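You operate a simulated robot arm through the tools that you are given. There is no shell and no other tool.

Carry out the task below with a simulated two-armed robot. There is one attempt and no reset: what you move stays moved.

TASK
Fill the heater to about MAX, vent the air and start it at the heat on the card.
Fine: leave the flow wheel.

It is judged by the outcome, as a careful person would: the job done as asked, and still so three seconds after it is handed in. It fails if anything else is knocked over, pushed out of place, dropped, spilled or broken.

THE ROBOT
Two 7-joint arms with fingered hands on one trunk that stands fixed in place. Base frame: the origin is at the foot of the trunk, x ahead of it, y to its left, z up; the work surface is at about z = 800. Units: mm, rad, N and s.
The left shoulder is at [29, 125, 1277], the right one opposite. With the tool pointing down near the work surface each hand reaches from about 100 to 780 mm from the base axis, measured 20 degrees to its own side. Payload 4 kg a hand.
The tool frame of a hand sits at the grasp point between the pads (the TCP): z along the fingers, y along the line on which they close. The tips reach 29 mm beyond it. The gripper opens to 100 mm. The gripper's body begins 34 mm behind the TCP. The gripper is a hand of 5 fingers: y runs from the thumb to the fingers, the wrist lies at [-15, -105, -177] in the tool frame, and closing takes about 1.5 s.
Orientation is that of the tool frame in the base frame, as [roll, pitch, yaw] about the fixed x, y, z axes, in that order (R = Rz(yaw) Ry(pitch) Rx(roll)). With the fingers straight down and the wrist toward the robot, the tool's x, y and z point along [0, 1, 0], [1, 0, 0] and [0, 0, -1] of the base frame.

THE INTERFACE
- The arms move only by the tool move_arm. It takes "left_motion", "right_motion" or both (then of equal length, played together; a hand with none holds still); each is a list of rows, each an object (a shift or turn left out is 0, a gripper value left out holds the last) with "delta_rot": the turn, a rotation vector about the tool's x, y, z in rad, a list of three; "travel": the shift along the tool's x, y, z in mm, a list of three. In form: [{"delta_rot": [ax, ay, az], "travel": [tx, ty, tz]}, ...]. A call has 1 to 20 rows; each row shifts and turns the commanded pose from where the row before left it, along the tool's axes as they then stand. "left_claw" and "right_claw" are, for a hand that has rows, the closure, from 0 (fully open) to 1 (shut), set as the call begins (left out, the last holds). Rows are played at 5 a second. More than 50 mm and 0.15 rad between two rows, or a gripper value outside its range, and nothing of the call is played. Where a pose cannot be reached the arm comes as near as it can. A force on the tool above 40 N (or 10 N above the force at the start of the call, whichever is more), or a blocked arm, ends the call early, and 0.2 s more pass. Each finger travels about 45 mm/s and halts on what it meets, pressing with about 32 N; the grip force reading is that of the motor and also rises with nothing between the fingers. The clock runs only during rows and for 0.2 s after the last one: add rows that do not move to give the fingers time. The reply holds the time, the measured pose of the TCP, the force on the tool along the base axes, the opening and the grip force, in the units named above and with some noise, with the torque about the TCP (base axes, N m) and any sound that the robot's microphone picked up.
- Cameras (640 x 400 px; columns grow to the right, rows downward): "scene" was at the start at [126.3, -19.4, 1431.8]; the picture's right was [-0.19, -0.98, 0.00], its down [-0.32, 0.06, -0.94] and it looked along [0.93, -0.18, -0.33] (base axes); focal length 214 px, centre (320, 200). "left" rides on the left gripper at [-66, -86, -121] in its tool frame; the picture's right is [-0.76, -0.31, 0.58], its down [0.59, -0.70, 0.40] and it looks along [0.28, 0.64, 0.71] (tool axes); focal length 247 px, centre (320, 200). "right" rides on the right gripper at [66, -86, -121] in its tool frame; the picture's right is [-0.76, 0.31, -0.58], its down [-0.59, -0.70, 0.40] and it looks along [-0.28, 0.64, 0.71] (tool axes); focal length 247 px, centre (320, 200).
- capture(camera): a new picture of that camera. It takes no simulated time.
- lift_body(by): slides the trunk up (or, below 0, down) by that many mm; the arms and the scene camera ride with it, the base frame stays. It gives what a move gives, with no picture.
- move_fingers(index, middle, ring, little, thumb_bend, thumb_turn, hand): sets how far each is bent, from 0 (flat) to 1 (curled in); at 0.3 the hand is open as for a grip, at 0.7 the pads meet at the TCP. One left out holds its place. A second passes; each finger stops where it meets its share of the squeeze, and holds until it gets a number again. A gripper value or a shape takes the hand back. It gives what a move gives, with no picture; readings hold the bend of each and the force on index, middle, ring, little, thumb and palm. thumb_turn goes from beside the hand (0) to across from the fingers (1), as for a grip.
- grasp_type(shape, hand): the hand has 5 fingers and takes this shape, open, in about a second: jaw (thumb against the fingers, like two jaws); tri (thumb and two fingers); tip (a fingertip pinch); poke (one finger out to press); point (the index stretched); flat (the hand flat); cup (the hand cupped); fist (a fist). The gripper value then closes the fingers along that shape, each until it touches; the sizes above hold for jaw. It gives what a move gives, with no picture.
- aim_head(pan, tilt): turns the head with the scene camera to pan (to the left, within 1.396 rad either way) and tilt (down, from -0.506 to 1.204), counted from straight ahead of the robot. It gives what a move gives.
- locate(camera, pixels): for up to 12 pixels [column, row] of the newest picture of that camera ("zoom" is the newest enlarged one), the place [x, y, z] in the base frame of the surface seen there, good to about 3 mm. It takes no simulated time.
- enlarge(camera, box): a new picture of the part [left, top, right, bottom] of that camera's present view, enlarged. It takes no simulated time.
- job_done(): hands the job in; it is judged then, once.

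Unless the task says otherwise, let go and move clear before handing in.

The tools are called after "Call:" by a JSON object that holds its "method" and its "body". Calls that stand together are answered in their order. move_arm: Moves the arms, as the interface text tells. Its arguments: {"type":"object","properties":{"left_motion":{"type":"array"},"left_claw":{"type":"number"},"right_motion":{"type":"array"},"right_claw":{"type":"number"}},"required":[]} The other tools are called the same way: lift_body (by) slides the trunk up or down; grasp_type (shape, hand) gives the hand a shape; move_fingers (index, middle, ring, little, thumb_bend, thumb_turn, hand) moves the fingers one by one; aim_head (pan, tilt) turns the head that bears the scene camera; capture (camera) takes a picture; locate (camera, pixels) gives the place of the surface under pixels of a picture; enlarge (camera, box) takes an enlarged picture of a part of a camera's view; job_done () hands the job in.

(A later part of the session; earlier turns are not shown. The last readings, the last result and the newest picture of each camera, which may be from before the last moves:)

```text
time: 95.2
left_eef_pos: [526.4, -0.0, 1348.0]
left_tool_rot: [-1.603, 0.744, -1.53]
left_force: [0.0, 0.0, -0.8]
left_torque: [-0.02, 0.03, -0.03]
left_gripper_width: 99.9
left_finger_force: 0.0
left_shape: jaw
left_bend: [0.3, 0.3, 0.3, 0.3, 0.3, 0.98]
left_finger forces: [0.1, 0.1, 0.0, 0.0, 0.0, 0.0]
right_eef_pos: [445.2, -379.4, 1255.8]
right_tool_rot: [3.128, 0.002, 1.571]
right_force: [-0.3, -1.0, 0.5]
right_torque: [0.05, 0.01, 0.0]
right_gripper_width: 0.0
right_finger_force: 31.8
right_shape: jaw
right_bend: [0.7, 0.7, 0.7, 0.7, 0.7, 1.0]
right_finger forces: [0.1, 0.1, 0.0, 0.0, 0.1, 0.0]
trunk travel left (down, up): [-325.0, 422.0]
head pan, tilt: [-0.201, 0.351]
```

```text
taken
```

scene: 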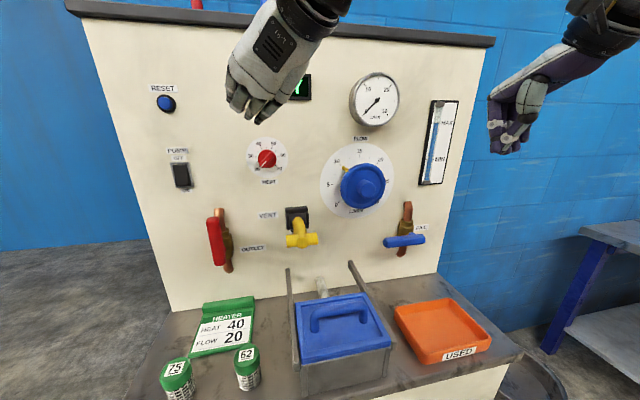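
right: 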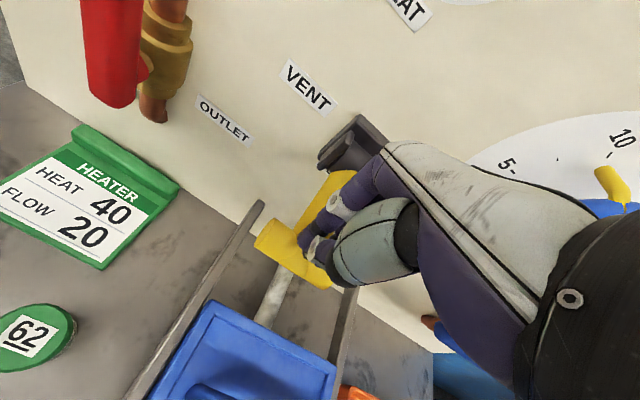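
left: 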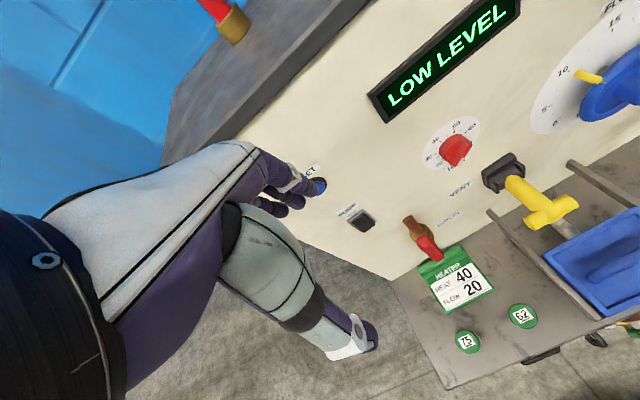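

The left arm rolls freely to -137°. A crosswise grip on the ridge would need -225° to -117°; I test whether it can go further negative.

Call:
{"method": "move_arm", "body": {"left_motion": [{"delta_rot": [0, 0, -0.14]}, {"delta_rot": [0, 0, -0.14]}, {"delta_rot": [0, 0, -0.14]}, {"delta_rot": [0, 0, -0.14]}, {"delta_rot": [0, 0, -0.14]}, {"delta_rot": [0, 0, -0.14]}, {"travel": [0, 0, 0]}]}}

Call:
{"method": "move_arm", "body": {"left_motion": [{"delta_rot": [0, 0, -0.14]}, {"delta_rot": [0, 0, -0.14]}, {"delta_rot": [0, 0, -0.14]}, {"delta_rot": [0, 0, -0.14]}, {"delta_rot": [0, 0, -0.12]}, {"travel": [0, 0, 0]}]}}

Call:
{"method": "capture", "body": {"camera": "scene"}}

```text
time: 96.8
left_eef_pos: [526.6, -0.5, 1348.5]
left_tool_rot: [-1.594, -0.097, -1.506]
left_force: [-0.3, 0.1, 0.4]
left_torque: [0.01, -0.01, -0.01]
left_gripper_width: 99.8
left_finger_force: 0.1
left_shape: jaw
left_bend: [0.3, 0.3, 0.3, 0.3, 0.3, 0.98]
left_finger forces: [0.0, 0.0, 0.1, 0.1, 0.1, 0.0]
right_eef_pos: [445.0, -380.2, 1254.9]
right_tool_rot: [3.127, 0.002, 1.571]
right_force: [-0.9, -0.1, -0.4]
right_torque: [-0.03, -0.01, 0.01]
right_gripper_width: 0.0
right_finger_force: 32.5
right_shape: jaw
right_bend: [0.7, 0.7, 0.7, 0.7, 0.7, 1.0]
right_finger forces: [0.0, 0.0, 0.1, 0.0, 0.1, 0.1]
trunk travel left (down, up): [-325.0, 422.0]
head pan, tilt: [-0.201, 0.351]
```

```text
time: 98.2
left_eef_pos: [527.4, 1.1, 1349.8]
left_tool_rot: [-1.602, -0.775, -1.484]
left_force: [-0.1, -0.1, 0.5]
left_torque: [0.02, 0.01, -0.02]
left_gripper_width: 99.9
left_finger_force: 0.0
left_shape: jaw
left_bend: [0.3, 0.3, 0.3, 0.3, 0.3, 0.98]
left_finger forces: [0.0, 0.0, 0.0, 0.1, 0.1, 0.0]
right_eef_pos: [445.5, -379.9, 1255.3]
right_tool_rot: [3.128, 0.0, 1.571]
right_force: [0.3, -0.5, 0.4]
right_torque: [0.0, 0.01, -0.03]
right_gripper_width: 0.2
right_finger_force: 31.8
right_shape: jaw
right_bend: [0.7, 0.7, 0.7, 0.7, 0.7, 1.0]
right_finger forces: [0.0, 0.0, 0.0, 0.0, 0.0, 0.0]
trunk travel left (down, up): [-325.0, 422.0]
head pan, tilt: [-0.201, 0.351]
```

```text
taken
```

scene: 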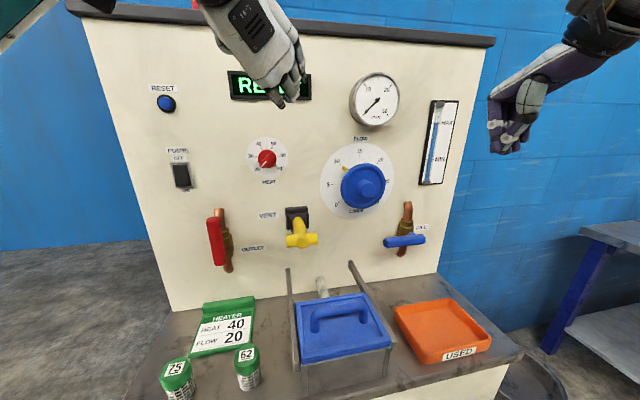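

The left arm reaches the crosswise start orientation (roll ≈ -225°) cleanly: thumb upper-left, fingers lower-right, perpendicular to the ridge. I set the tri shape and lower the trunk so the hand is level with the knob.

Call:
{"method": "grasp_type", "body": {"hand": "left", "shape": "tri"}}

Call:
{"method": "lift_body", "body": {"by": -146}}

Call:
{"method": "capture", "body": {"camera": "left"}}

Call:
{"method": "capture", "body": {"camera": "scene"}}

```text
time: 99.1
left_eef_pos: [527.4, -0.0, 1347.6]
left_tool_rot: [-1.602, -0.773, -1.485]
left_force: [0.7, -0.7, 1.0]
left_torque: [0.04, -0.02, 0.02]
left_gripper_width: 100.0
left_finger_force: 0.0
left_shape: tri
left_bend: [0.3, 0.3, 0.99, 0.99, 0.3, 0.98]
left_finger forces: [0.1, 0.1, 0.0, 0.0, 0.0, 0.0]
right_eef_pos: [445.2, -378.8, 1255.4]
right_tool_rot: [3.127, 0.001, 1.571]
right_force: [0.7, 0.1, 0.6]
right_torque: [0.02, 0.01, 0.05]
right_gripper_width: 0.0
right_finger_force: 32.5
right_shape: jaw
right_bend: [0.7, 0.7, 0.7, 0.7, 0.7, 1.0]
right_finger forces: [0.0, 0.0, 0.0, 0.1, 0.1, 0.0]
trunk travel left (down, up): [-325.0, 422.0]
head pan, tilt: [-0.201, 0.351]
```

```text
time: 100.8
left_eef_pos: [527.0, 0.6, 1202.2]
left_tool_rot: [-1.601, -0.777, -1.485]
left_force: [-0.1, 0.6, 1.2]
left_torque: [0.02, 0.01, -0.01]
left_gripper_width: 99.9
left_finger_force: 0.1
left_shape: tri
left_bend: [0.3, 0.3, 0.99, 0.99, 0.3, 0.98]
left_finger forces: [0.0, 0.0, 0.0, 0.1, 0.0, 0.0]
right_eef_pos: [444.3, -379.1, 1109.5]
right_tool_rot: [3.129, 0.002, 1.571]
right_force: [-0.3, 0.2, 0.0]
right_torque: [0.02, -0.02, -0.01]
right_gripper_width: 0.3
right_finger_force: 32.2
right_shape: jaw
right_bend: [0.7, 0.7, 0.7, 0.7, 0.7, 1.0]
right_finger forces: [0.0, 0.1, 0.0, 0.0, 0.0, 0.1]
trunk travel left (down, up): [-179.0, 568.0]
head pan, tilt: [-0.201, 0.351]
```

```text
taken
```

left: 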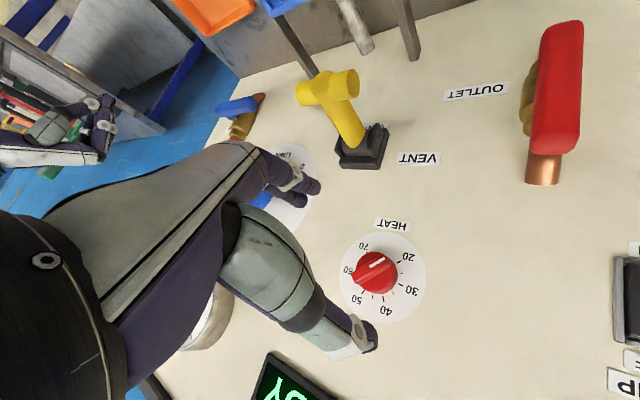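

```text
taken
```

scene: 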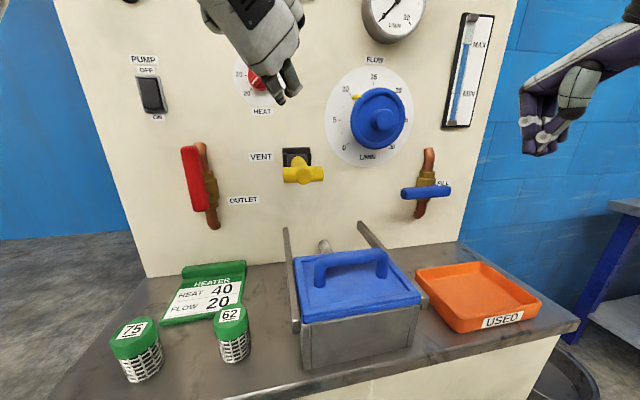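

Left camera sees the knob clearly at (375,272). I straighten the tool axis to exactly forward and locate knob points from this view to refine its centre.

Call:
{"method": "move_arm", "body": {"left_motion": [{"delta_rot": [-0.03, 0.062, 0]}, {"travel": [0, 0, 0]}], "left_claw": 0.3}}

Call:
{"method": "enlarge", "body": {"camera": "left", "box": [300, 200, 460, 300]}}

Call:
{"method": "locate", "body": {"camera": "zoom", "pixels": [[265, 275], [330, 250], [200, 290], [300, 360], [320, 180], [380, 270], [220, 330], [240, 270], [150, 260], [450, 320]]}}

```text
time: 101.4
left_eef_pos: [526.9, 0.3, 1202.5]
left_tool_rot: [-1.571, -0.777, -1.573]
left_force: [-1.0, 0.7, 0.4]
left_torque: [-0.03, 0.0, 0.01]
left_gripper_width: 70.4
left_finger_force: 0.1
left_shape: tri
left_bend: [0.41, 0.35, 0.99, 0.99, 0.3, 0.99]
left_finger forces: [0.0, 0.1, 0.0, 0.1, 0.0, 0.0]
right_eef_pos: [444.9, -378.8, 1110.0]
right_tool_rot: [3.129, 0.002, 1.571]
right_force: [-0.6, -0.6, 0.7]
right_torque: [-0.03, 0.02, -0.02]
right_gripper_width: 0.1
right_finger_force: 32.8
right_shape: jaw
right_bend: [0.7, 0.7, 0.7, 0.7, 0.7, 1.0]
right_finger forces: [0.1, 0.0, 0.0, 0.1, 0.0, 0.0]
trunk travel left (down, up): [-179.0, 568.0]
head pan, tilt: [-0.201, 0.351]
```

```text
4.00 times, centred on (380, 250) of left
```

zoom: 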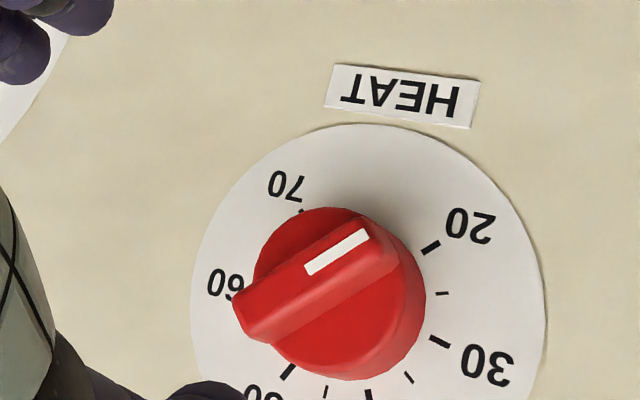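

```text
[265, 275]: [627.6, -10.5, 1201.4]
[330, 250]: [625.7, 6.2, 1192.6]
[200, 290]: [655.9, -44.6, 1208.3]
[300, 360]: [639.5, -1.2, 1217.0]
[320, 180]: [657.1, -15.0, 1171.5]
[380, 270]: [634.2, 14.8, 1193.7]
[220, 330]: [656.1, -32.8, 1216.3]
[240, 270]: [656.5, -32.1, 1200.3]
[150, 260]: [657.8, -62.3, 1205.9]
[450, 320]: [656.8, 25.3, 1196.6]
```

I locate points along the ridge's front face for its centre line.

Call:
{"method": "locate", "body": {"camera": "zoom", "pixels": [[250, 305], [270, 297], [285, 290], [300, 280], [315, 272], [330, 262], [345, 254], [360, 247], [372, 238], [300, 295], [310, 255]]}}

```text
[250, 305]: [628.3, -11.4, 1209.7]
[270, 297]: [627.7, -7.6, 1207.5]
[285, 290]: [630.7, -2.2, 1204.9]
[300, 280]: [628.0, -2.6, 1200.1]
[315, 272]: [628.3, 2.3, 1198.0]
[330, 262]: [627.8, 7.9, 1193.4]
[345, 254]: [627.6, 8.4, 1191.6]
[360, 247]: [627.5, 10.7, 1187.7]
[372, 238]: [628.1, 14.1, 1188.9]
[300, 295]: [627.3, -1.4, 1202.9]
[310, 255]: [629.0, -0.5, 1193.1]
```

Ridge centre is about (y 0, z 1201), front at x≈628; TCP is already aligned. I advance to x≈606 with the fingers open 70 mm and look.

Call:
{"method": "move_arm", "body": {"left_motion": [{"travel": [0, 0, 20]}, {"travel": [0, 0, 20]}, {"travel": [0, 0, 20]}, {"travel": [0, 0, 19]}, {"travel": [0, 0, 0]}]}}

Call:
{"method": "capture", "body": {"camera": "left"}}

Call:
{"method": "enlarge", "body": {"camera": "scene", "box": [210, 30, 330, 130]}}

```text
time: 102.6
left_eef_pos: [607.0, 0.1, 1202.9]
left_tool_rot: [-1.574, -0.776, -1.569]
left_force: [0.2, -0.1, 0.3]
left_torque: [-0.03, 0.06, 0.02]
left_gripper_width: 70.2
left_finger_force: 0.1
left_shape: tri
left_bend: [0.41, 0.35, 0.99, 0.99, 0.3, 0.99]
left_finger forces: [0.0, 0.0, 0.0, 0.1, 0.1, 0.0]
right_eef_pos: [444.8, -377.3, 1109.7]
right_tool_rot: [3.128, 0.002, 1.572]
right_force: [0.1, 0.5, -0.3]
right_torque: [-0.01, -0.03, -0.03]
right_gripper_width: 0.1
right_finger_force: 32.5
right_shape: jaw
right_bend: [0.7, 0.7, 0.7, 0.7, 0.7, 1.0]
right_finger forces: [0.1, 0.1, 0.1, 0.0, 0.0, 0.0]
trunk travel left (down, up): [-179.0, 568.0]
head pan, tilt: [-0.201, 0.351]
```

```text
taken
```

left: 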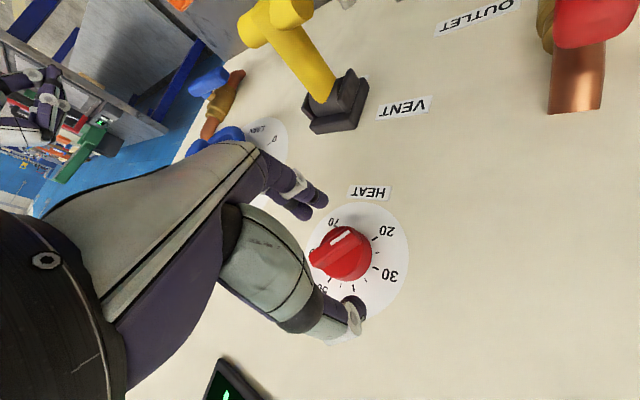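

```text
4.00 times, centred on (270, 80) of scene
```

zoom: 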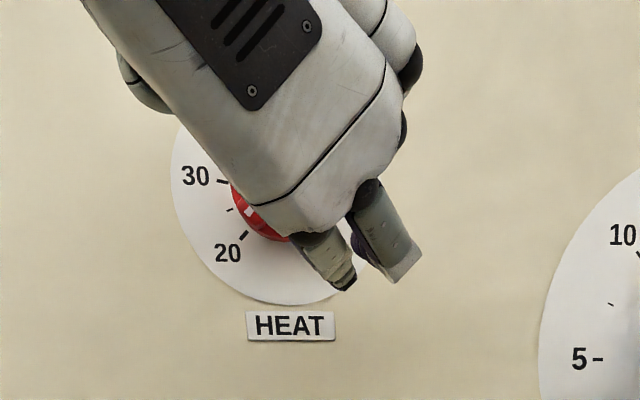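

Thumb is on the upper side and two fingers on the lower-right side of the knob. I enlarge the left view for clearance, then close.

Call:
{"method": "enlarge", "body": {"camera": "left", "box": [250, 150, 410, 350]}}

Call:
{"method": "locate", "body": {"camera": "left", "pixels": [[310, 197], [300, 212], [320, 198], [355, 305], [360, 312], [352, 320], [340, 245], [318, 260]]}}

```text
2.00 times, centred on (330, 250) of left
```

zoom: 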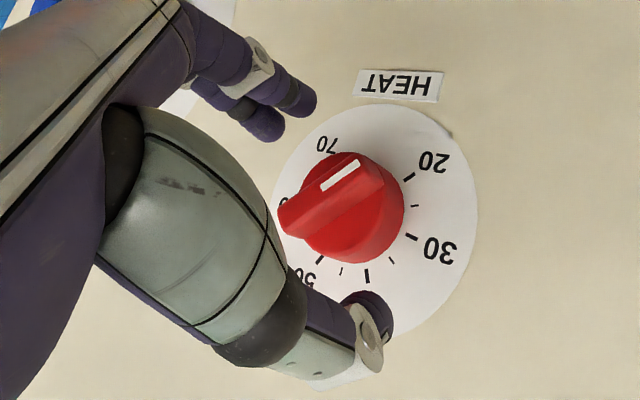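

```text
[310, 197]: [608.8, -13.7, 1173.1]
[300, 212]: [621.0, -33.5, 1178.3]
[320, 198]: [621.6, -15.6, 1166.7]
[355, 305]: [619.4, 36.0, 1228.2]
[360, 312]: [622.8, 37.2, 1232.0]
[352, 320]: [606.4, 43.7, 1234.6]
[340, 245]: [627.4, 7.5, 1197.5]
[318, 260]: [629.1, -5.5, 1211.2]
```

Fingertips are at x≈622–625, straddling the ridge symmetrically within a few mm. I advance 3 mm and close.

Call:
{"method": "move_arm", "body": {"left_motion": [{"travel": [0, 0, 2]}, {"travel": [0, 0, 0]}, {"travel": [0, 0, 0]}, {"travel": [0, 0, 0]}, {"travel": [0, 0, 0]}, {"travel": [0, 0, 0]}, {"travel": [0, 0, 0]}], "left_claw": 0.9}}

Call:
{"method": "enlarge", "body": {"camera": "left", "box": [250, 150, 410, 350]}}

```text
time: 104.2
left_eef_pos: [609.5, -1.3, 1201.9]
left_tool_rot: [-1.574, -0.775, -1.569]
left_force: [1.2, -1.9, -2.5]
left_torque: [-0.01, 0.07, -0.03]
left_gripper_width: 10.1
left_finger_force: 31.7
left_shape: tri
left_bend: [0.66, 0.64, 1.0, 1.0, 0.74, 1.0]
left_finger forces: [14.2, 14.6, 0.0, 0.0, 27.0, 0.1]
right_eef_pos: [444.7, -379.0, 1108.0]
right_tool_rot: [3.128, 0.001, 1.57]
right_force: [-0.7, 0.7, -0.2]
right_torque: [0.02, 0.0, 0.03]
right_gripper_width: 0.0
right_finger_force: 32.1
right_shape: jaw
right_bend: [0.7, 0.7, 0.7, 0.7, 0.7, 1.0]
right_finger forces: [0.1, 0.0, 0.0, 0.0, 0.0, 0.1]
trunk travel left (down, up): [-179.0, 568.0]
head pan, tilt: [-0.201, 0.351]
```

```text
2.00 times, centred on (330, 250) of left
```

zoom: 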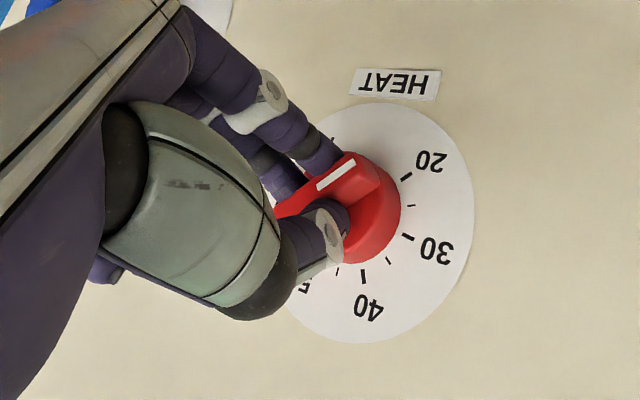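

A firm three-point grip on the ridge (14/15/27 N). I turn clockwise 0.98 rad first and check.

Call:
{"method": "move_arm", "body": {"left_motion": [{"delta_rot": [0, 0, 0.14]}, {"delta_rot": [0, 0, 0.14]}, {"delta_rot": [0, 0, 0.14]}, {"delta_rot": [0, 0, 0.14]}, {"delta_rot": [0, 0, 0.14]}, {"delta_rot": [0, 0, 0.14]}, {"delta_rot": [0, 0, 0.14]}, {"travel": [0, 0, 0]}]}}

Call:
{"method": "enlarge", "body": {"camera": "left", "box": [250, 150, 410, 350]}}

Call:
{"method": "enlarge", "body": {"camera": "scene", "box": [210, 30, 330, 130]}}

```text
time: 106.0
left_eef_pos: [609.6, -0.6, 1200.8]
left_tool_rot: [-1.574, 0.207, -1.574]
left_force: [-3.7, -5.8, -10.9]
left_torque: [-0.06, 0.33, -0.1]
left_gripper_width: 10.6
left_finger_force: 32.0
left_shape: tri
left_bend: [0.66, 0.64, 1.0, 1.0, 0.74, 1.0]
left_finger forces: [17.7, 19.3, 0.0, 0.1, 26.5, 0.1]
right_eef_pos: [446.1, -380.4, 1107.9]
right_tool_rot: [3.129, 0.0, 1.57]
right_force: [-0.5, -0.3, 0.6]
right_torque: [0.0, -0.02, 0.02]
right_gripper_width: 0.0
right_finger_force: 31.6
right_shape: jaw
right_bend: [0.7, 0.7, 0.7, 0.7, 0.7, 1.0]
right_finger forces: [0.0, 0.0, 0.1, 0.0, 0.0, 0.1]
trunk travel left (down, up): [-179.0, 568.0]
head pan, tilt: [-0.201, 0.351]
```

```text
2.00 times, centred on (330, 250) of left
```

zoom: 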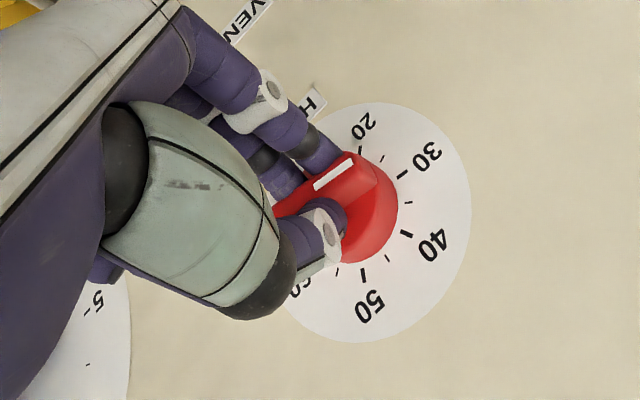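

```text
4.00 times, centred on (270, 80) of scene
```

zoom: 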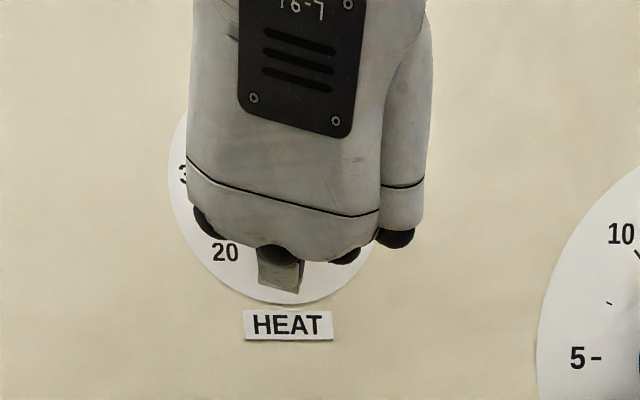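

The knob turns with the hand and now points near 30. I complete the remaining 0.905 rad to 40.

Call:
{"method": "move_arm", "body": {"left_motion": [{"delta_rot": [0, 0, 0.14]}, {"delta_rot": [0, 0, 0.14]}, {"delta_rot": [0, 0, 0.14]}, {"delta_rot": [0, 0, 0.14]}, {"delta_rot": [0, 0, 0.14]}, {"delta_rot": [0, 0, 0.14]}, {"delta_rot": [0, 0, 0.065]}, {"travel": [0, 0, 0]}]}}

Call:
{"method": "enlarge", "body": {"camera": "left", "box": [250, 150, 410, 350]}}

```text
time: 107.8
left_eef_pos: [609.8, -0.7, 1200.9]
left_tool_rot: [-1.577, 1.113, -1.579]
left_force: [-4.5, -4.7, -16.5]
left_torque: [-0.05, 0.41, -0.02]
left_gripper_width: 9.9
left_finger_force: 32.1
left_shape: tri
left_bend: [0.67, 0.64, 1.0, 1.0, 0.73, 1.0]
left_finger forces: [14.3, 19.9, 0.1, 0.1, 30.7, 0.1]
right_eef_pos: [446.0, -379.9, 1109.0]
right_tool_rot: [3.128, 0.002, 1.571]
right_force: [0.7, 0.4, -0.3]
right_torque: [0.0, -0.03, 0.01]
right_gripper_width: 0.0
right_finger_force: 31.2
right_shape: jaw
right_bend: [0.7, 0.7, 0.7, 0.7, 0.7, 1.0]
right_finger forces: [0.0, 0.0, 0.0, 0.1, 0.0, 0.0]
trunk travel left (down, up): [-179.0, 568.0]
head pan, tilt: [-0.201, 0.351]
```

```text
2.00 times, centred on (330, 250) of left
```

zoom: 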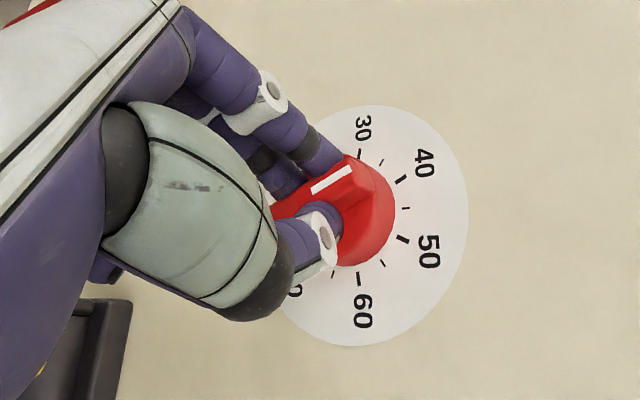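

The 40 tick now sits where the 20 tick was relative to the pointer. I open the fingers and back straight off, then inspect the knob.

Call:
{"method": "move_arm", "body": {"left_motion": [{"travel": [0, 0, 0]}, {"travel": [0, 0, 0]}, {"travel": [0, 0, 0]}, {"travel": [0, 0, 0]}, {"travel": [0, 0, 0]}, {"travel": [0, 0, 0]}], "left_claw": 0.3}}

Call:
{"method": "move_arm", "body": {"left_motion": [{"travel": [0, 0, -20]}, {"travel": [0, 0, -30]}, {"travel": [0, 0, -30]}, {"travel": [0, 0, -20]}, {"travel": [0, 0, 0]}]}}

Call:
{"method": "capture", "body": {"camera": "left"}}

Call:
{"method": "capture", "body": {"camera": "scene"}}

```text
time: 109.2
left_eef_pos: [607.7, -0.5, 1202.6]
left_tool_rot: [-1.572, 1.11, -1.574]
left_force: [0.1, 0.0, -0.6]
left_torque: [0.01, 0.01, 0.01]
left_gripper_width: 69.5
left_finger_force: 0.2
left_shape: tri
left_bend: [0.41, 0.36, 0.99, 0.99, 0.31, 0.99]
left_finger forces: [0.1, 0.0, 0.1, 0.0, 0.0, 0.1]
right_eef_pos: [443.4, -380.2, 1109.0]
right_tool_rot: [3.127, 0.001, 1.57]
right_force: [-0.4, 0.4, -0.4]
right_torque: [0.02, 0.02, 0.02]
right_gripper_width: 0.1
right_finger_force: 31.7
right_shape: jaw
right_bend: [0.7, 0.7, 0.7, 0.7, 0.7, 1.0]
right_finger forces: [0.0, 0.0, 0.0, 0.1, 0.0, 0.0]
trunk travel left (down, up): [-179.0, 568.0]
head pan, tilt: [-0.201, 0.351]
```

```text
time: 110.4
left_eef_pos: [509.8, 0.9, 1201.4]
left_tool_rot: [-1.573, 1.107, -1.574]
left_force: [0.2, 0.5, -0.4]
left_torque: [0.0, 0.0, 0.0]
left_gripper_width: 69.5
left_finger_force: 0.1
left_shape: tri
left_bend: [0.41, 0.36, 0.99, 0.99, 0.3, 0.99]
left_finger forces: [0.0, 0.0, 0.0, 0.0, 0.1, 0.0]
right_eef_pos: [446.7, -378.3, 1108.6]
right_tool_rot: [3.13, 0.001, 1.571]
right_force: [0.1, 0.0, 0.2]
right_torque: [0.0, -0.01, 0.0]
right_gripper_width: 0.0
right_finger_force: 32.3
right_shape: jaw
right_bend: [0.7, 0.7, 0.7, 0.7, 0.7, 1.0]
right_finger forces: [0.0, 0.0, 0.1, 0.0, 0.0, 0.0]
trunk travel left (down, up): [-179.0, 568.0]
head pan, tilt: [-0.201, 0.351]
```

```text
taken
```

left: 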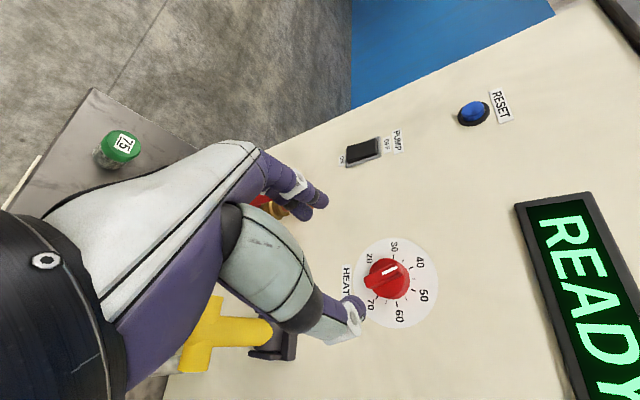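

```text
taken
```

scene: 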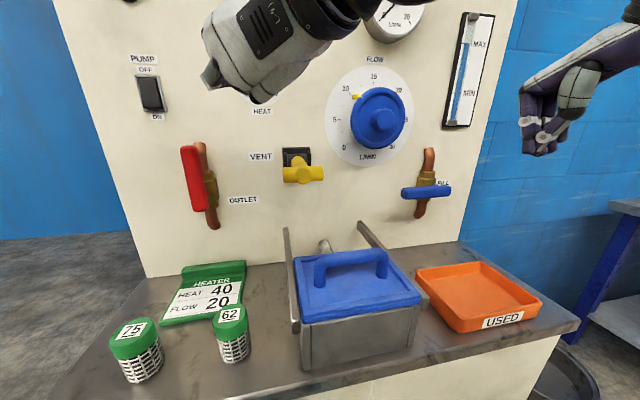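

Call:
{"method": "enlarge", "body": {"camera": "left", "box": [340, 230, 440, 330]}}

```text
4.00 times, centred on (390, 280) of left
```

zoom: 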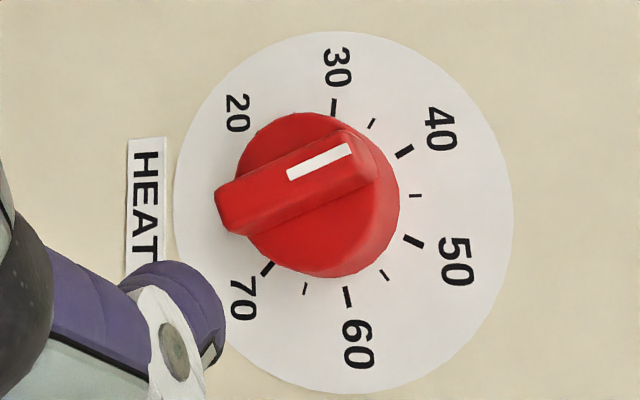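

From this oblique view the pointer looks close to 40, but parallax needs a frontal check. I move the left hand toward the pump switch (staying back at x≈510), which clears the scene camera's view of the knob.

Call:
{"method": "move_arm", "body": {"left_motion": [{"travel": [-16, 32, 0]}, {"travel": [-16, 32, 0]}, {"travel": [-16, 32, 0]}, {"travel": [-16, 32, 0]}, {"travel": [-16, 32, 0]}, {"travel": [0, 0, 0]}]}}

Call:
{"method": "aim_head", "body": {"pan": -0.1, "tilt": 0.15}}

Call:
{"method": "capture", "body": {"camera": "scene"}}

```text
time: 111.8
left_eef_pos: [510.6, 179.5, 1202.2]
left_tool_rot: [-1.575, 1.11, -1.576]
left_force: [0.2, 1.0, 0.4]
left_torque: [0.01, -0.04, -0.03]
left_gripper_width: 70.0
left_finger_force: 0.0
left_shape: tri
left_bend: [0.41, 0.36, 0.99, 0.99, 0.3, 0.99]
left_finger forces: [0.1, 0.0, 0.0, 0.1, 0.1, 0.0]
right_eef_pos: [445.4, -379.5, 1109.1]
right_tool_rot: [3.129, 0.002, 1.571]
right_force: [0.7, 0.5, 0.2]
right_torque: [-0.01, 0.02, -0.02]
right_gripper_width: 0.0
right_finger_force: 31.7
right_shape: jaw
right_bend: [0.7, 0.7, 0.7, 0.7, 0.7, 1.0]
right_finger forces: [0.0, 0.0, 0.1, 0.0, 0.0, 0.0]
trunk travel left (down, up): [-179.0, 568.0]
head pan, tilt: [-0.201, 0.351]
```

```text
time: 112.5
left_eef_pos: [510.0, 179.2, 1203.1]
left_tool_rot: [-1.57, 1.108, -1.572]
left_force: [0.0, 1.1, 0.1]
left_torque: [0.0, -0.01, -0.06]
left_gripper_width: 69.7
left_finger_force: 0.1
left_shape: tri
left_bend: [0.41, 0.36, 0.99, 0.99, 0.3, 0.99]
left_finger forces: [0.1, 0.0, 0.1, 0.0, 0.0, 0.1]
right_eef_pos: [445.8, -379.1, 1108.3]
right_tool_rot: [3.127, 0.003, 1.572]
right_force: [0.3, 0.0, 1.3]
right_torque: [0.0, -0.04, -0.05]
right_gripper_width: 0.1
right_finger_force: 32.0
right_shape: jaw
right_bend: [0.7, 0.7, 0.7, 0.7, 0.7, 1.0]
right_finger forces: [0.0, 0.0, 0.0, 0.0, 0.0, 0.0]
trunk travel left (down, up): [-179.0, 568.0]
head pan, tilt: [-0.099, 0.15]
```

```text
taken
```

scene: 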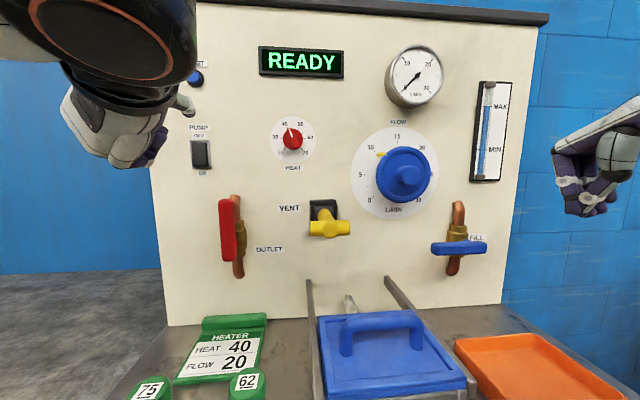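

Call:
{"method": "enlarge", "body": {"camera": "scene", "box": [261, 114, 325, 164]}}

Call:
{"method": "enlarge", "body": {"camera": "scene", "box": [170, 110, 234, 180]}}

Call:
{"method": "enlarge", "body": {"camera": "scene", "box": [450, 70, 530, 190]}}

Call:
{"method": "enlarge", "body": {"camera": "scene", "box": [340, 120, 450, 230]}}

```text
8.00 times, centred on (293, 139) of scene
```

zoom: 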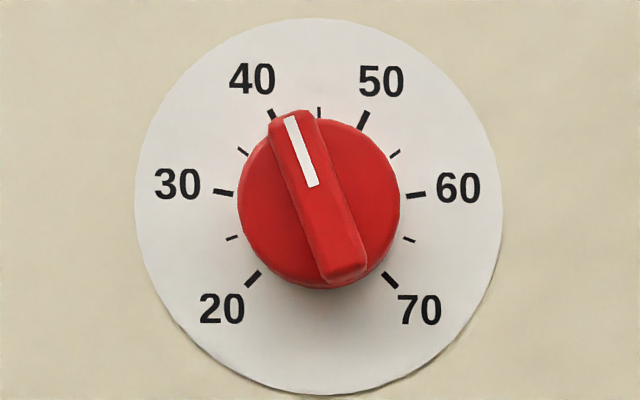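

```text
5.71 times, centred on (202, 145) of scene
```

zoom: 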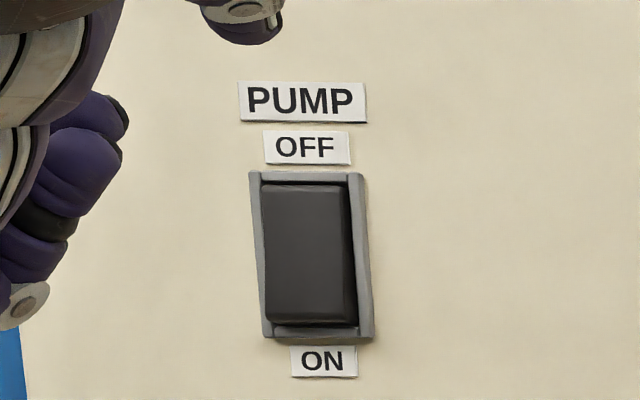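

```text
3.33 times, centred on (490, 130) of scene
```

zoom: 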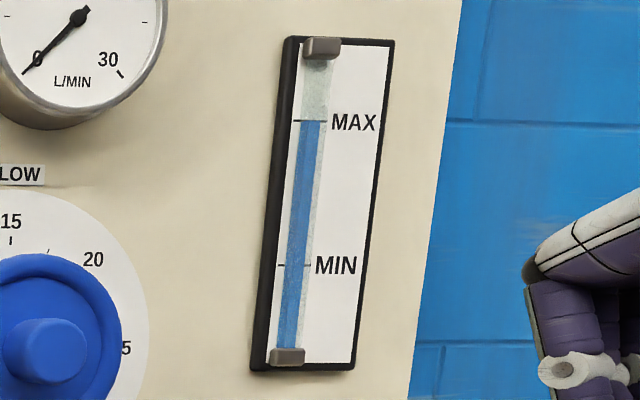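

```text
3.64 times, centred on (395, 175) of scene
```

zoom: 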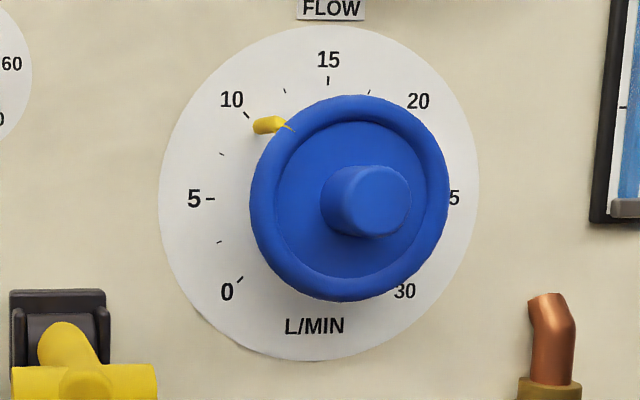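

The frontal view shows the pointer slightly past 40 (about -20° vs the tick at -27…-28°, i.e. ~41.4): it got nudged at release, when the hand still carried ~16 N of side load. Level is at MAX and the flow wheel is unchanged. I'll re-grip at the 40 orientation with a 2 mm lower centre so there's no side load, and release gently.

Call:
{"method": "move_arm", "body": {"left_motion": [{"travel": [16.46, -32.02, 0]}, {"travel": [16.46, -32.02, 0]}, {"travel": [16.46, -32.02, 0]}, {"travel": [16.46, -32.02, 0]}, {"travel": [16.46, -32.02, 0]}, {"travel": [0, 0, 0]}]}}

```text
time: 113.9
left_eef_pos: [509.2, 0.9, 1203.3]
left_tool_rot: [-1.575, 1.108, -1.578]
left_force: [-0.3, 0.1, -1.2]
left_torque: [0.01, 0.03, -0.02]
left_gripper_width: 69.6
left_finger_force: 0.0
left_shape: tri
left_bend: [0.41, 0.35, 0.99, 0.99, 0.3, 0.99]
left_finger forces: [0.0, 0.0, 0.0, 0.0, 0.0, 0.1]
right_eef_pos: [444.5, -378.3, 1109.0]
right_tool_rot: [3.128, 0.003, 1.57]
right_force: [-0.1, 0.3, 0.2]
right_torque: [0.01, 0.03, 0.0]
right_gripper_width: 0.1
right_finger_force: 32.0
right_shape: jaw
right_bend: [0.7, 0.7, 0.7, 0.7, 0.7, 1.0]
right_finger forces: [0.0, 0.0, 0.0, 0.0, 0.0, 0.1]
trunk travel left (down, up): [-179.0, 568.0]
head pan, tilt: [-0.099, 0.15]
```

Measured [509,0.9,1203.3]. I nudge by about (-1.5,-2.3) mm in y/z and go forward around the knob.

Call:
{"method": "move_arm", "body": {"left_motion": [{"travel": [2.4, -0.3, 0]}, {"travel": [0, 0, 25]}, {"travel": [0, 0, 25]}, {"travel": [0, 0, 25]}, {"travel": [0, 0, 24]}, {"travel": [0, 0, 0]}]}}

Call:
{"method": "enlarge", "body": {"camera": "left", "box": [250, 150, 410, 350]}}

```text
time: 115.3
left_eef_pos: [608.4, -2.7, 1200.1]
left_tool_rot: [-1.573, 1.109, -1.573]
left_force: [0.3, -0.8, 0.6]
left_torque: [-0.02, 0.0, -0.01]
left_gripper_width: 70.0
left_finger_force: 0.2
left_shape: tri
left_bend: [0.41, 0.35, 0.99, 0.99, 0.3, 0.99]
left_finger forces: [0.0, 0.1, 0.0, 0.0, 0.1, 0.0]
right_eef_pos: [445.2, -379.7, 1109.3]
right_tool_rot: [3.128, 0.002, 1.571]
right_force: [0.3, -0.1, -0.7]
right_torque: [-0.01, 0.01, 0.0]
right_gripper_width: 0.0
right_finger_force: 32.1
right_shape: jaw
right_bend: [0.7, 0.7, 0.7, 0.7, 0.7, 1.0]
right_finger forces: [0.0, 0.0, 0.1, 0.1, 0.0, 0.1]
trunk travel left (down, up): [-179.0, 568.0]
head pan, tilt: [-0.099, 0.15]
```

```text
2.00 times, centred on (330, 250) of left
```

zoom: 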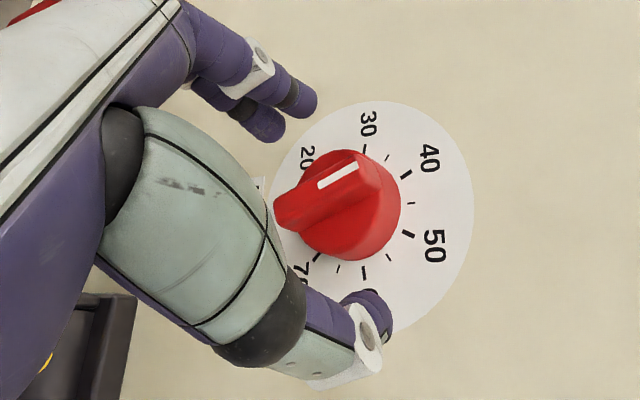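

Centre is at (-2.7,1200.1) measured; I nudge +1 mm in y and close, expecting the ridge to align with the fingers at 40.

Call:
{"method": "move_arm", "body": {"left_motion": [{"travel": [-1.0, 0.8, 0]}, {"travel": [0, 0, 0]}, {"travel": [0, 0, 0]}, {"travel": [0, 0, 0]}, {"travel": [0, 0, 0]}, {"travel": [0, 0, 0]}, {"travel": [0, 0, 0]}], "left_claw": 0.9}}

Call:
{"method": "enlarge", "body": {"camera": "left", "box": [250, 150, 410, 350]}}

```text
time: 116.9
left_eef_pos: [607.6, -1.1, 1198.2]
left_tool_rot: [-1.57, 1.108, -1.572]
left_force: [-0.7, 0.5, 0.0]
left_torque: [0.0, 0.02, 0.03]
left_gripper_width: 10.4
left_finger_force: 0.0
left_shape: tri
left_bend: [0.66, 0.62, 0.99, 0.99, 0.61, 1.0]
left_finger forces: [0.2, 0.9, 0.0, 0.0, 0.1, 0.1]
right_eef_pos: [444.8, -379.5, 1109.2]
right_tool_rot: [3.127, 0.002, 1.571]
right_force: [-0.6, -0.4, -0.4]
right_torque: [-0.03, 0.01, -0.01]
right_gripper_width: 0.0
right_finger_force: 32.5
right_shape: jaw
right_bend: [0.7, 0.7, 0.7, 0.7, 0.7, 1.0]
right_finger forces: [0.0, 0.1, 0.1, 0.0, 0.0, 0.0]
trunk travel left (down, up): [-179.0, 568.0]
head pan, tilt: [-0.099, 0.15]
```

```text
2.00 times, centred on (330, 250) of left
```

zoom: 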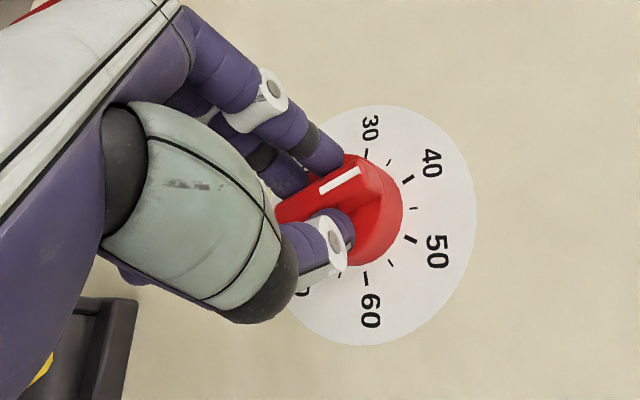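

The fingers have just touched (forces ~0–1 N). I let them finish closing.

Call:
{"method": "move_arm", "body": {"left_motion": [{"travel": [0, 0, 0]}, {"travel": [0, 0, 0]}, {"travel": [0, 0, 0]}, {"travel": [0, 0, 0]}]}}

Call:
{"method": "enlarge", "body": {"camera": "left", "box": [250, 150, 410, 350]}}

```text
time: 117.9
left_eef_pos: [607.5, -0.4, 1198.7]
left_tool_rot: [-1.571, 1.107, -1.574]
left_force: [-0.5, 1.5, 0.8]
left_torque: [-0.01, 0.0, 0.02]
left_gripper_width: 10.1
left_finger_force: 0.1
left_shape: tri
left_bend: [0.66, 0.62, 0.99, 0.99, 0.61, 1.0]
left_finger forces: [0.3, 0.8, 0.0, 0.0, 0.1, 0.0]
right_eef_pos: [445.8, -378.6, 1109.9]
right_tool_rot: [3.129, 0.004, 1.572]
right_force: [0.5, -0.6, 0.6]
right_torque: [-0.01, -0.01, 0.01]
right_gripper_width: 0.0
right_finger_force: 31.7
right_shape: jaw
right_bend: [0.7, 0.7, 0.7, 0.7, 0.7, 1.0]
right_finger forces: [0.1, 0.1, 0.1, 0.0, 0.0, 0.1]
trunk travel left (down, up): [-179.0, 568.0]
head pan, tilt: [-0.099, 0.15]
```

```text
2.00 times, centred on (330, 250) of left
```

zoom: 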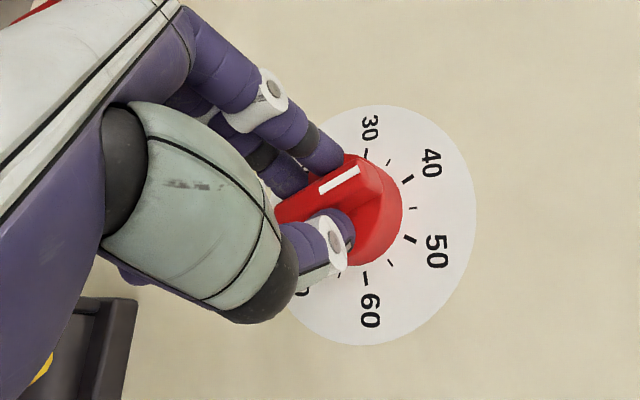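

At claw 0.9 the fingers just embrace the ridge (width 10 mm, no load), so the pointer can be steered without side load. I zoom tighter to measure the marker direction against the 40 tick.

Call:
{"method": "enlarge", "body": {"camera": "left", "box": [310, 210, 390, 260]}}

Call:
{"method": "locate", "body": {"camera": "zoom", "pixels": [[120, 268], [160, 240], [200, 215], [240, 190], [272, 168], [430, 175], [425, 178], [445, 320], [290, 60]]}}

```text
8.00 times, centred on (350, 235) of left
```

zoom: 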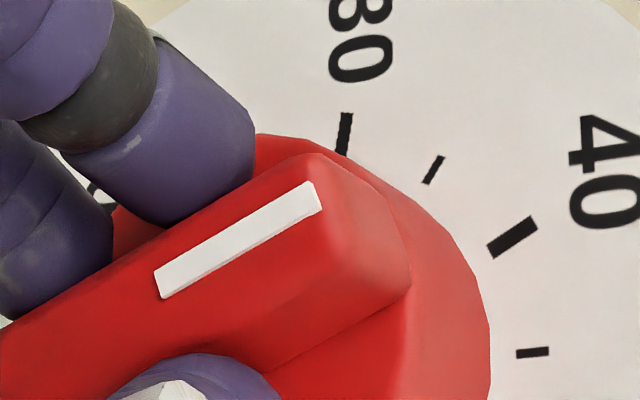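

```text
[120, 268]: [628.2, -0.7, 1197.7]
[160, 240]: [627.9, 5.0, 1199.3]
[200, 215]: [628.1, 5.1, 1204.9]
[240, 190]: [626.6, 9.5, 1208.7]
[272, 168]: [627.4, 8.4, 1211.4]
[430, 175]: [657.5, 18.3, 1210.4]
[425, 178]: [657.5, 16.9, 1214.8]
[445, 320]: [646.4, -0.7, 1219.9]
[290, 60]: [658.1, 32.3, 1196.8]
```

Computing the marker direction from the camera geometry gives about -20.5° from vertical versus -27° for 40, i.e. ~41.2. I grip firmly and turn the hand back counter-clockwise ~6.5°.

Call:
{"method": "move_arm", "body": {"left_motion": [{"travel": [0, 0, 0]}, {"travel": [0, 0, 0]}, {"travel": [0, 0, 0]}, {"travel": [0, 0, 0]}], "left_claw": 1.0}}

Call:
{"method": "enlarge", "body": {"camera": "left", "box": [310, 210, 390, 260]}}

```text
time: 118.9
left_eef_pos: [607.1, -0.4, 1198.9]
left_tool_rot: [-1.572, 1.107, -1.573]
left_force: [2.9, 1.0, 1.5]
left_torque: [-0.02, -0.05, 0.03]
left_gripper_width: 6.7
left_finger_force: 31.7
left_shape: tri
left_bend: [0.67, 0.64, 1.0, 1.0, 0.72, 1.0]
left_finger forces: [14.0, 14.4, 0.0, 0.0, 28.6, 0.0]
right_eef_pos: [444.9, -379.4, 1107.9]
right_tool_rot: [3.131, 0.001, 1.57]
right_force: [-0.3, -0.6, -0.3]
right_torque: [0.01, -0.04, -0.01]
right_gripper_width: 0.0
right_finger_force: 32.5
right_shape: jaw
right_bend: [0.7, 0.7, 0.7, 0.7, 0.7, 1.0]
right_finger forces: [0.0, 0.0, 0.0, 0.1, 0.1, 0.0]
trunk travel left (down, up): [-179.0, 568.0]
head pan, tilt: [-0.099, 0.15]
```

```text
8.00 times, centred on (350, 235) of left
```

zoom: 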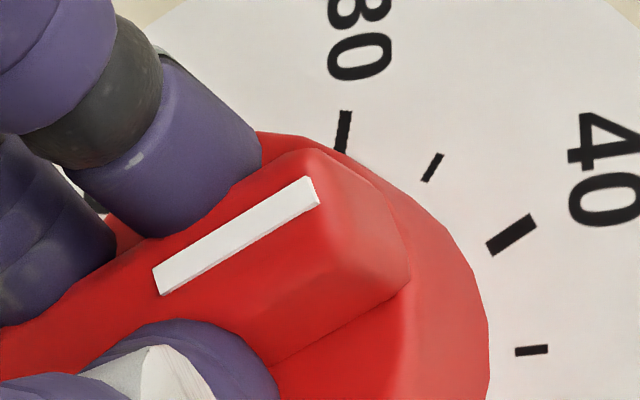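

Firmly gripped with low side load. I rotate -0.12 rad and re-measure.

Call:
{"method": "move_arm", "body": {"left_motion": [{"delta_rot": [0, 0, -0.06]}, {"delta_rot": [0, 0, -0.06]}, {"travel": [0, 0, 0]}]}}

Call:
{"method": "enlarge", "body": {"camera": "left", "box": [310, 210, 390, 260]}}

```text
time: 119.7
left_eef_pos: [605.9, -1.1, 1198.7]
left_tool_rot: [-1.571, 0.987, -1.571]
left_force: [3.8, -2.3, 5.3]
left_torque: [0.02, -0.1, -0.04]
left_gripper_width: 6.7
left_finger_force: 31.9
left_shape: tri
left_bend: [0.68, 0.64, 1.0, 1.0, 0.71, 1.0]
left_finger forces: [13.4, 13.8, 0.0, 0.0, 31.4, 0.0]
right_eef_pos: [445.3, -379.1, 1108.5]
right_tool_rot: [3.126, 0.002, 1.57]
right_force: [0.2, 0.6, -0.2]
right_torque: [-0.03, -0.03, -0.01]
right_gripper_width: 0.0
right_finger_force: 32.3
right_shape: jaw
right_bend: [0.7, 0.7, 0.7, 0.7, 0.7, 1.0]
right_finger forces: [0.0, 0.1, 0.0, 0.1, 0.0, 0.0]
trunk travel left (down, up): [-179.0, 568.0]
head pan, tilt: [-0.099, 0.15]
```

```text
8.00 times, centred on (350, 235) of left
```

zoom: 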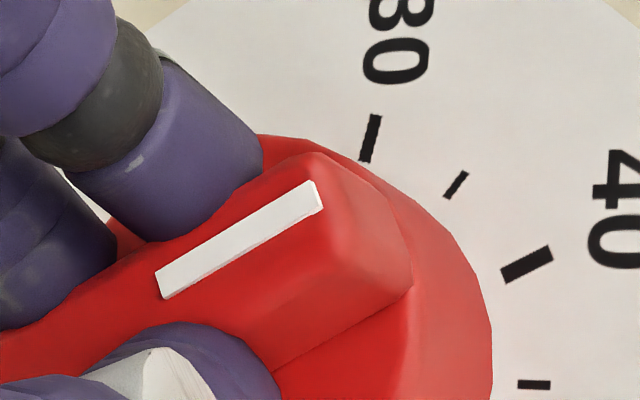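

The marker now computes to about -27.9° (≈39.8). I open gently in stages and back off.

Call:
{"method": "move_arm", "body": {"left_motion": [{"travel": [0, 0, 0]}, {"travel": [0, 0, 0]}], "left_claw": 0.9}}

Call:
{"method": "move_arm", "body": {"left_motion": [{"travel": [0, 0, 0]}, {"travel": [0, 0, 0]}], "left_claw": 0.8}}

Call:
{"method": "enlarge", "body": {"camera": "left", "box": [310, 210, 390, 260]}}

```text
time: 120.3
left_eef_pos: [606.5, -0.8, 1198.5]
left_tool_rot: [-1.576, 0.989, -1.576]
left_force: [-0.5, -0.2, 0.1]
left_torque: [0.0, -0.01, -0.06]
left_gripper_width: 10.1
left_finger_force: 0.0
left_shape: tri
left_bend: [0.66, 0.63, 0.99, 0.99, 0.61, 1.0]
left_finger forces: [0.0, 0.3, 0.0, 0.0, 0.7, 0.0]
right_eef_pos: [445.4, -379.5, 1108.1]
right_tool_rot: [3.127, 0.002, 1.571]
right_force: [0.7, 0.1, 0.4]
right_torque: [-0.03, 0.0, 0.01]
right_gripper_width: 0.0
right_finger_force: 32.2
right_shape: jaw
right_bend: [0.7, 0.7, 0.7, 0.7, 0.7, 1.0]
right_finger forces: [0.1, 0.1, 0.1, 0.1, 0.0, 0.0]
trunk travel left (down, up): [-179.0, 568.0]
head pan, tilt: [-0.099, 0.15]
```

```text
time: 120.9
left_eef_pos: [606.4, -1.0, 1199.1]
left_tool_rot: [-1.574, 0.987, -1.577]
left_force: [0.2, -0.9, -0.4]
left_torque: [0.02, 0.03, 0.01]
left_gripper_width: 20.0
left_finger_force: 0.0
left_shape: tri
left_bend: [0.57, 0.57, 0.99, 0.99, 0.52, 1.0]
left_finger forces: [0.1, 0.0, 0.0, 0.1, 0.0, 0.0]
right_eef_pos: [445.1, -379.2, 1109.8]
right_tool_rot: [3.127, 0.002, 1.571]
right_force: [-0.6, 0.2, -0.5]
right_torque: [0.0, -0.02, 0.0]
right_gripper_width: 0.0
right_finger_force: 31.6
right_shape: jaw
right_bend: [0.7, 0.7, 0.7, 0.7, 0.7, 1.0]
right_finger forces: [0.1, 0.1, 0.0, 0.0, 0.0, 0.1]
trunk travel left (down, up): [-179.0, 568.0]
head pan, tilt: [-0.099, 0.15]
```

```text
8.00 times, centred on (350, 235) of left
```

zoom: 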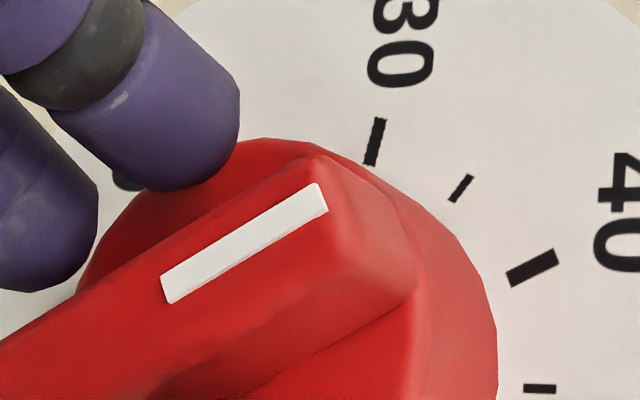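

Released without disturbing the pointer. I open further, back straight off, and move left toward the pump switch; then check the knob frontally.

Call:
{"method": "move_arm", "body": {"left_motion": [{"travel": [0, 0, 0]}, {"travel": [0, 0, 0]}, {"travel": [0, 0, 0]}, {"travel": [0, 0, 0]}, {"travel": [0, 0, -20]}, {"travel": [0, 0, -30]}, {"travel": [0, 0, -30]}, {"travel": [0, 0, -20]}, {"travel": [-20, 30, 0]}, {"travel": [-20, 30, 0]}, {"travel": [-20, 30, 0]}, {"travel": [-20, 30, 0]}, {"travel": [-20, 30, 0]}, {"travel": [0, 0, 0]}], "left_claw": 0.3}}

Call:
{"method": "enlarge", "body": {"camera": "scene", "box": [261, 114, 325, 164]}}

Call:
{"method": "capture", "body": {"camera": "scene"}}

```text
time: 123.9
left_eef_pos: [508.3, 177.0, 1198.3]
left_tool_rot: [-1.573, 0.99, -1.575]
left_force: [0.2, 0.3, 0.6]
left_torque: [0.0, -0.02, 0.0]
left_gripper_width: 70.1
left_finger_force: 0.0
left_shape: tri
left_bend: [0.41, 0.36, 0.99, 0.99, 0.3, 0.99]
left_finger forces: [0.0, 0.0, 0.0, 0.0, 0.0, 0.0]
right_eef_pos: [445.2, -378.6, 1108.9]
right_tool_rot: [3.128, 0.003, 1.57]
right_force: [0.0, -0.3, 0.1]
right_torque: [-0.04, 0.0, 0.0]
right_gripper_width: 0.0
right_finger_force: 31.8
right_shape: jaw
right_bend: [0.7, 0.7, 0.7, 0.7, 0.7, 1.0]
right_finger forces: [0.0, 0.0, 0.0, 0.0, 0.1, 0.0]
trunk travel left (down, up): [-179.0, 568.0]
head pan, tilt: [-0.099, 0.15]
```

```text
8.00 times, centred on (293, 139) of scene
```

zoom: 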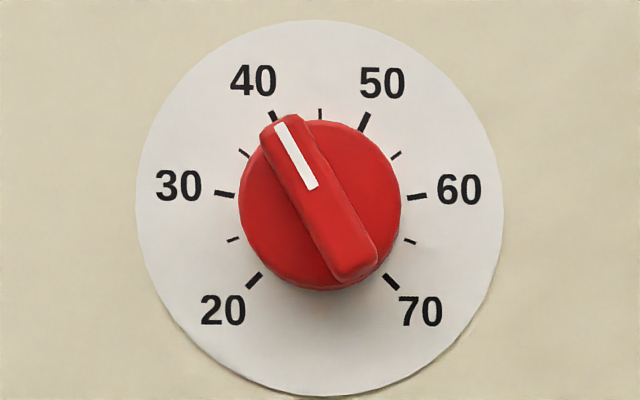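

```text
taken
```

scene: 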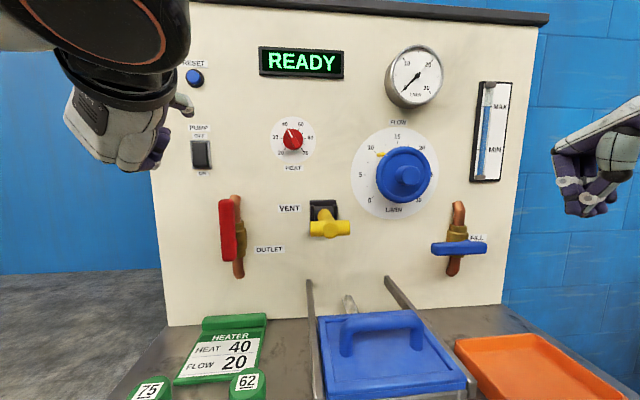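

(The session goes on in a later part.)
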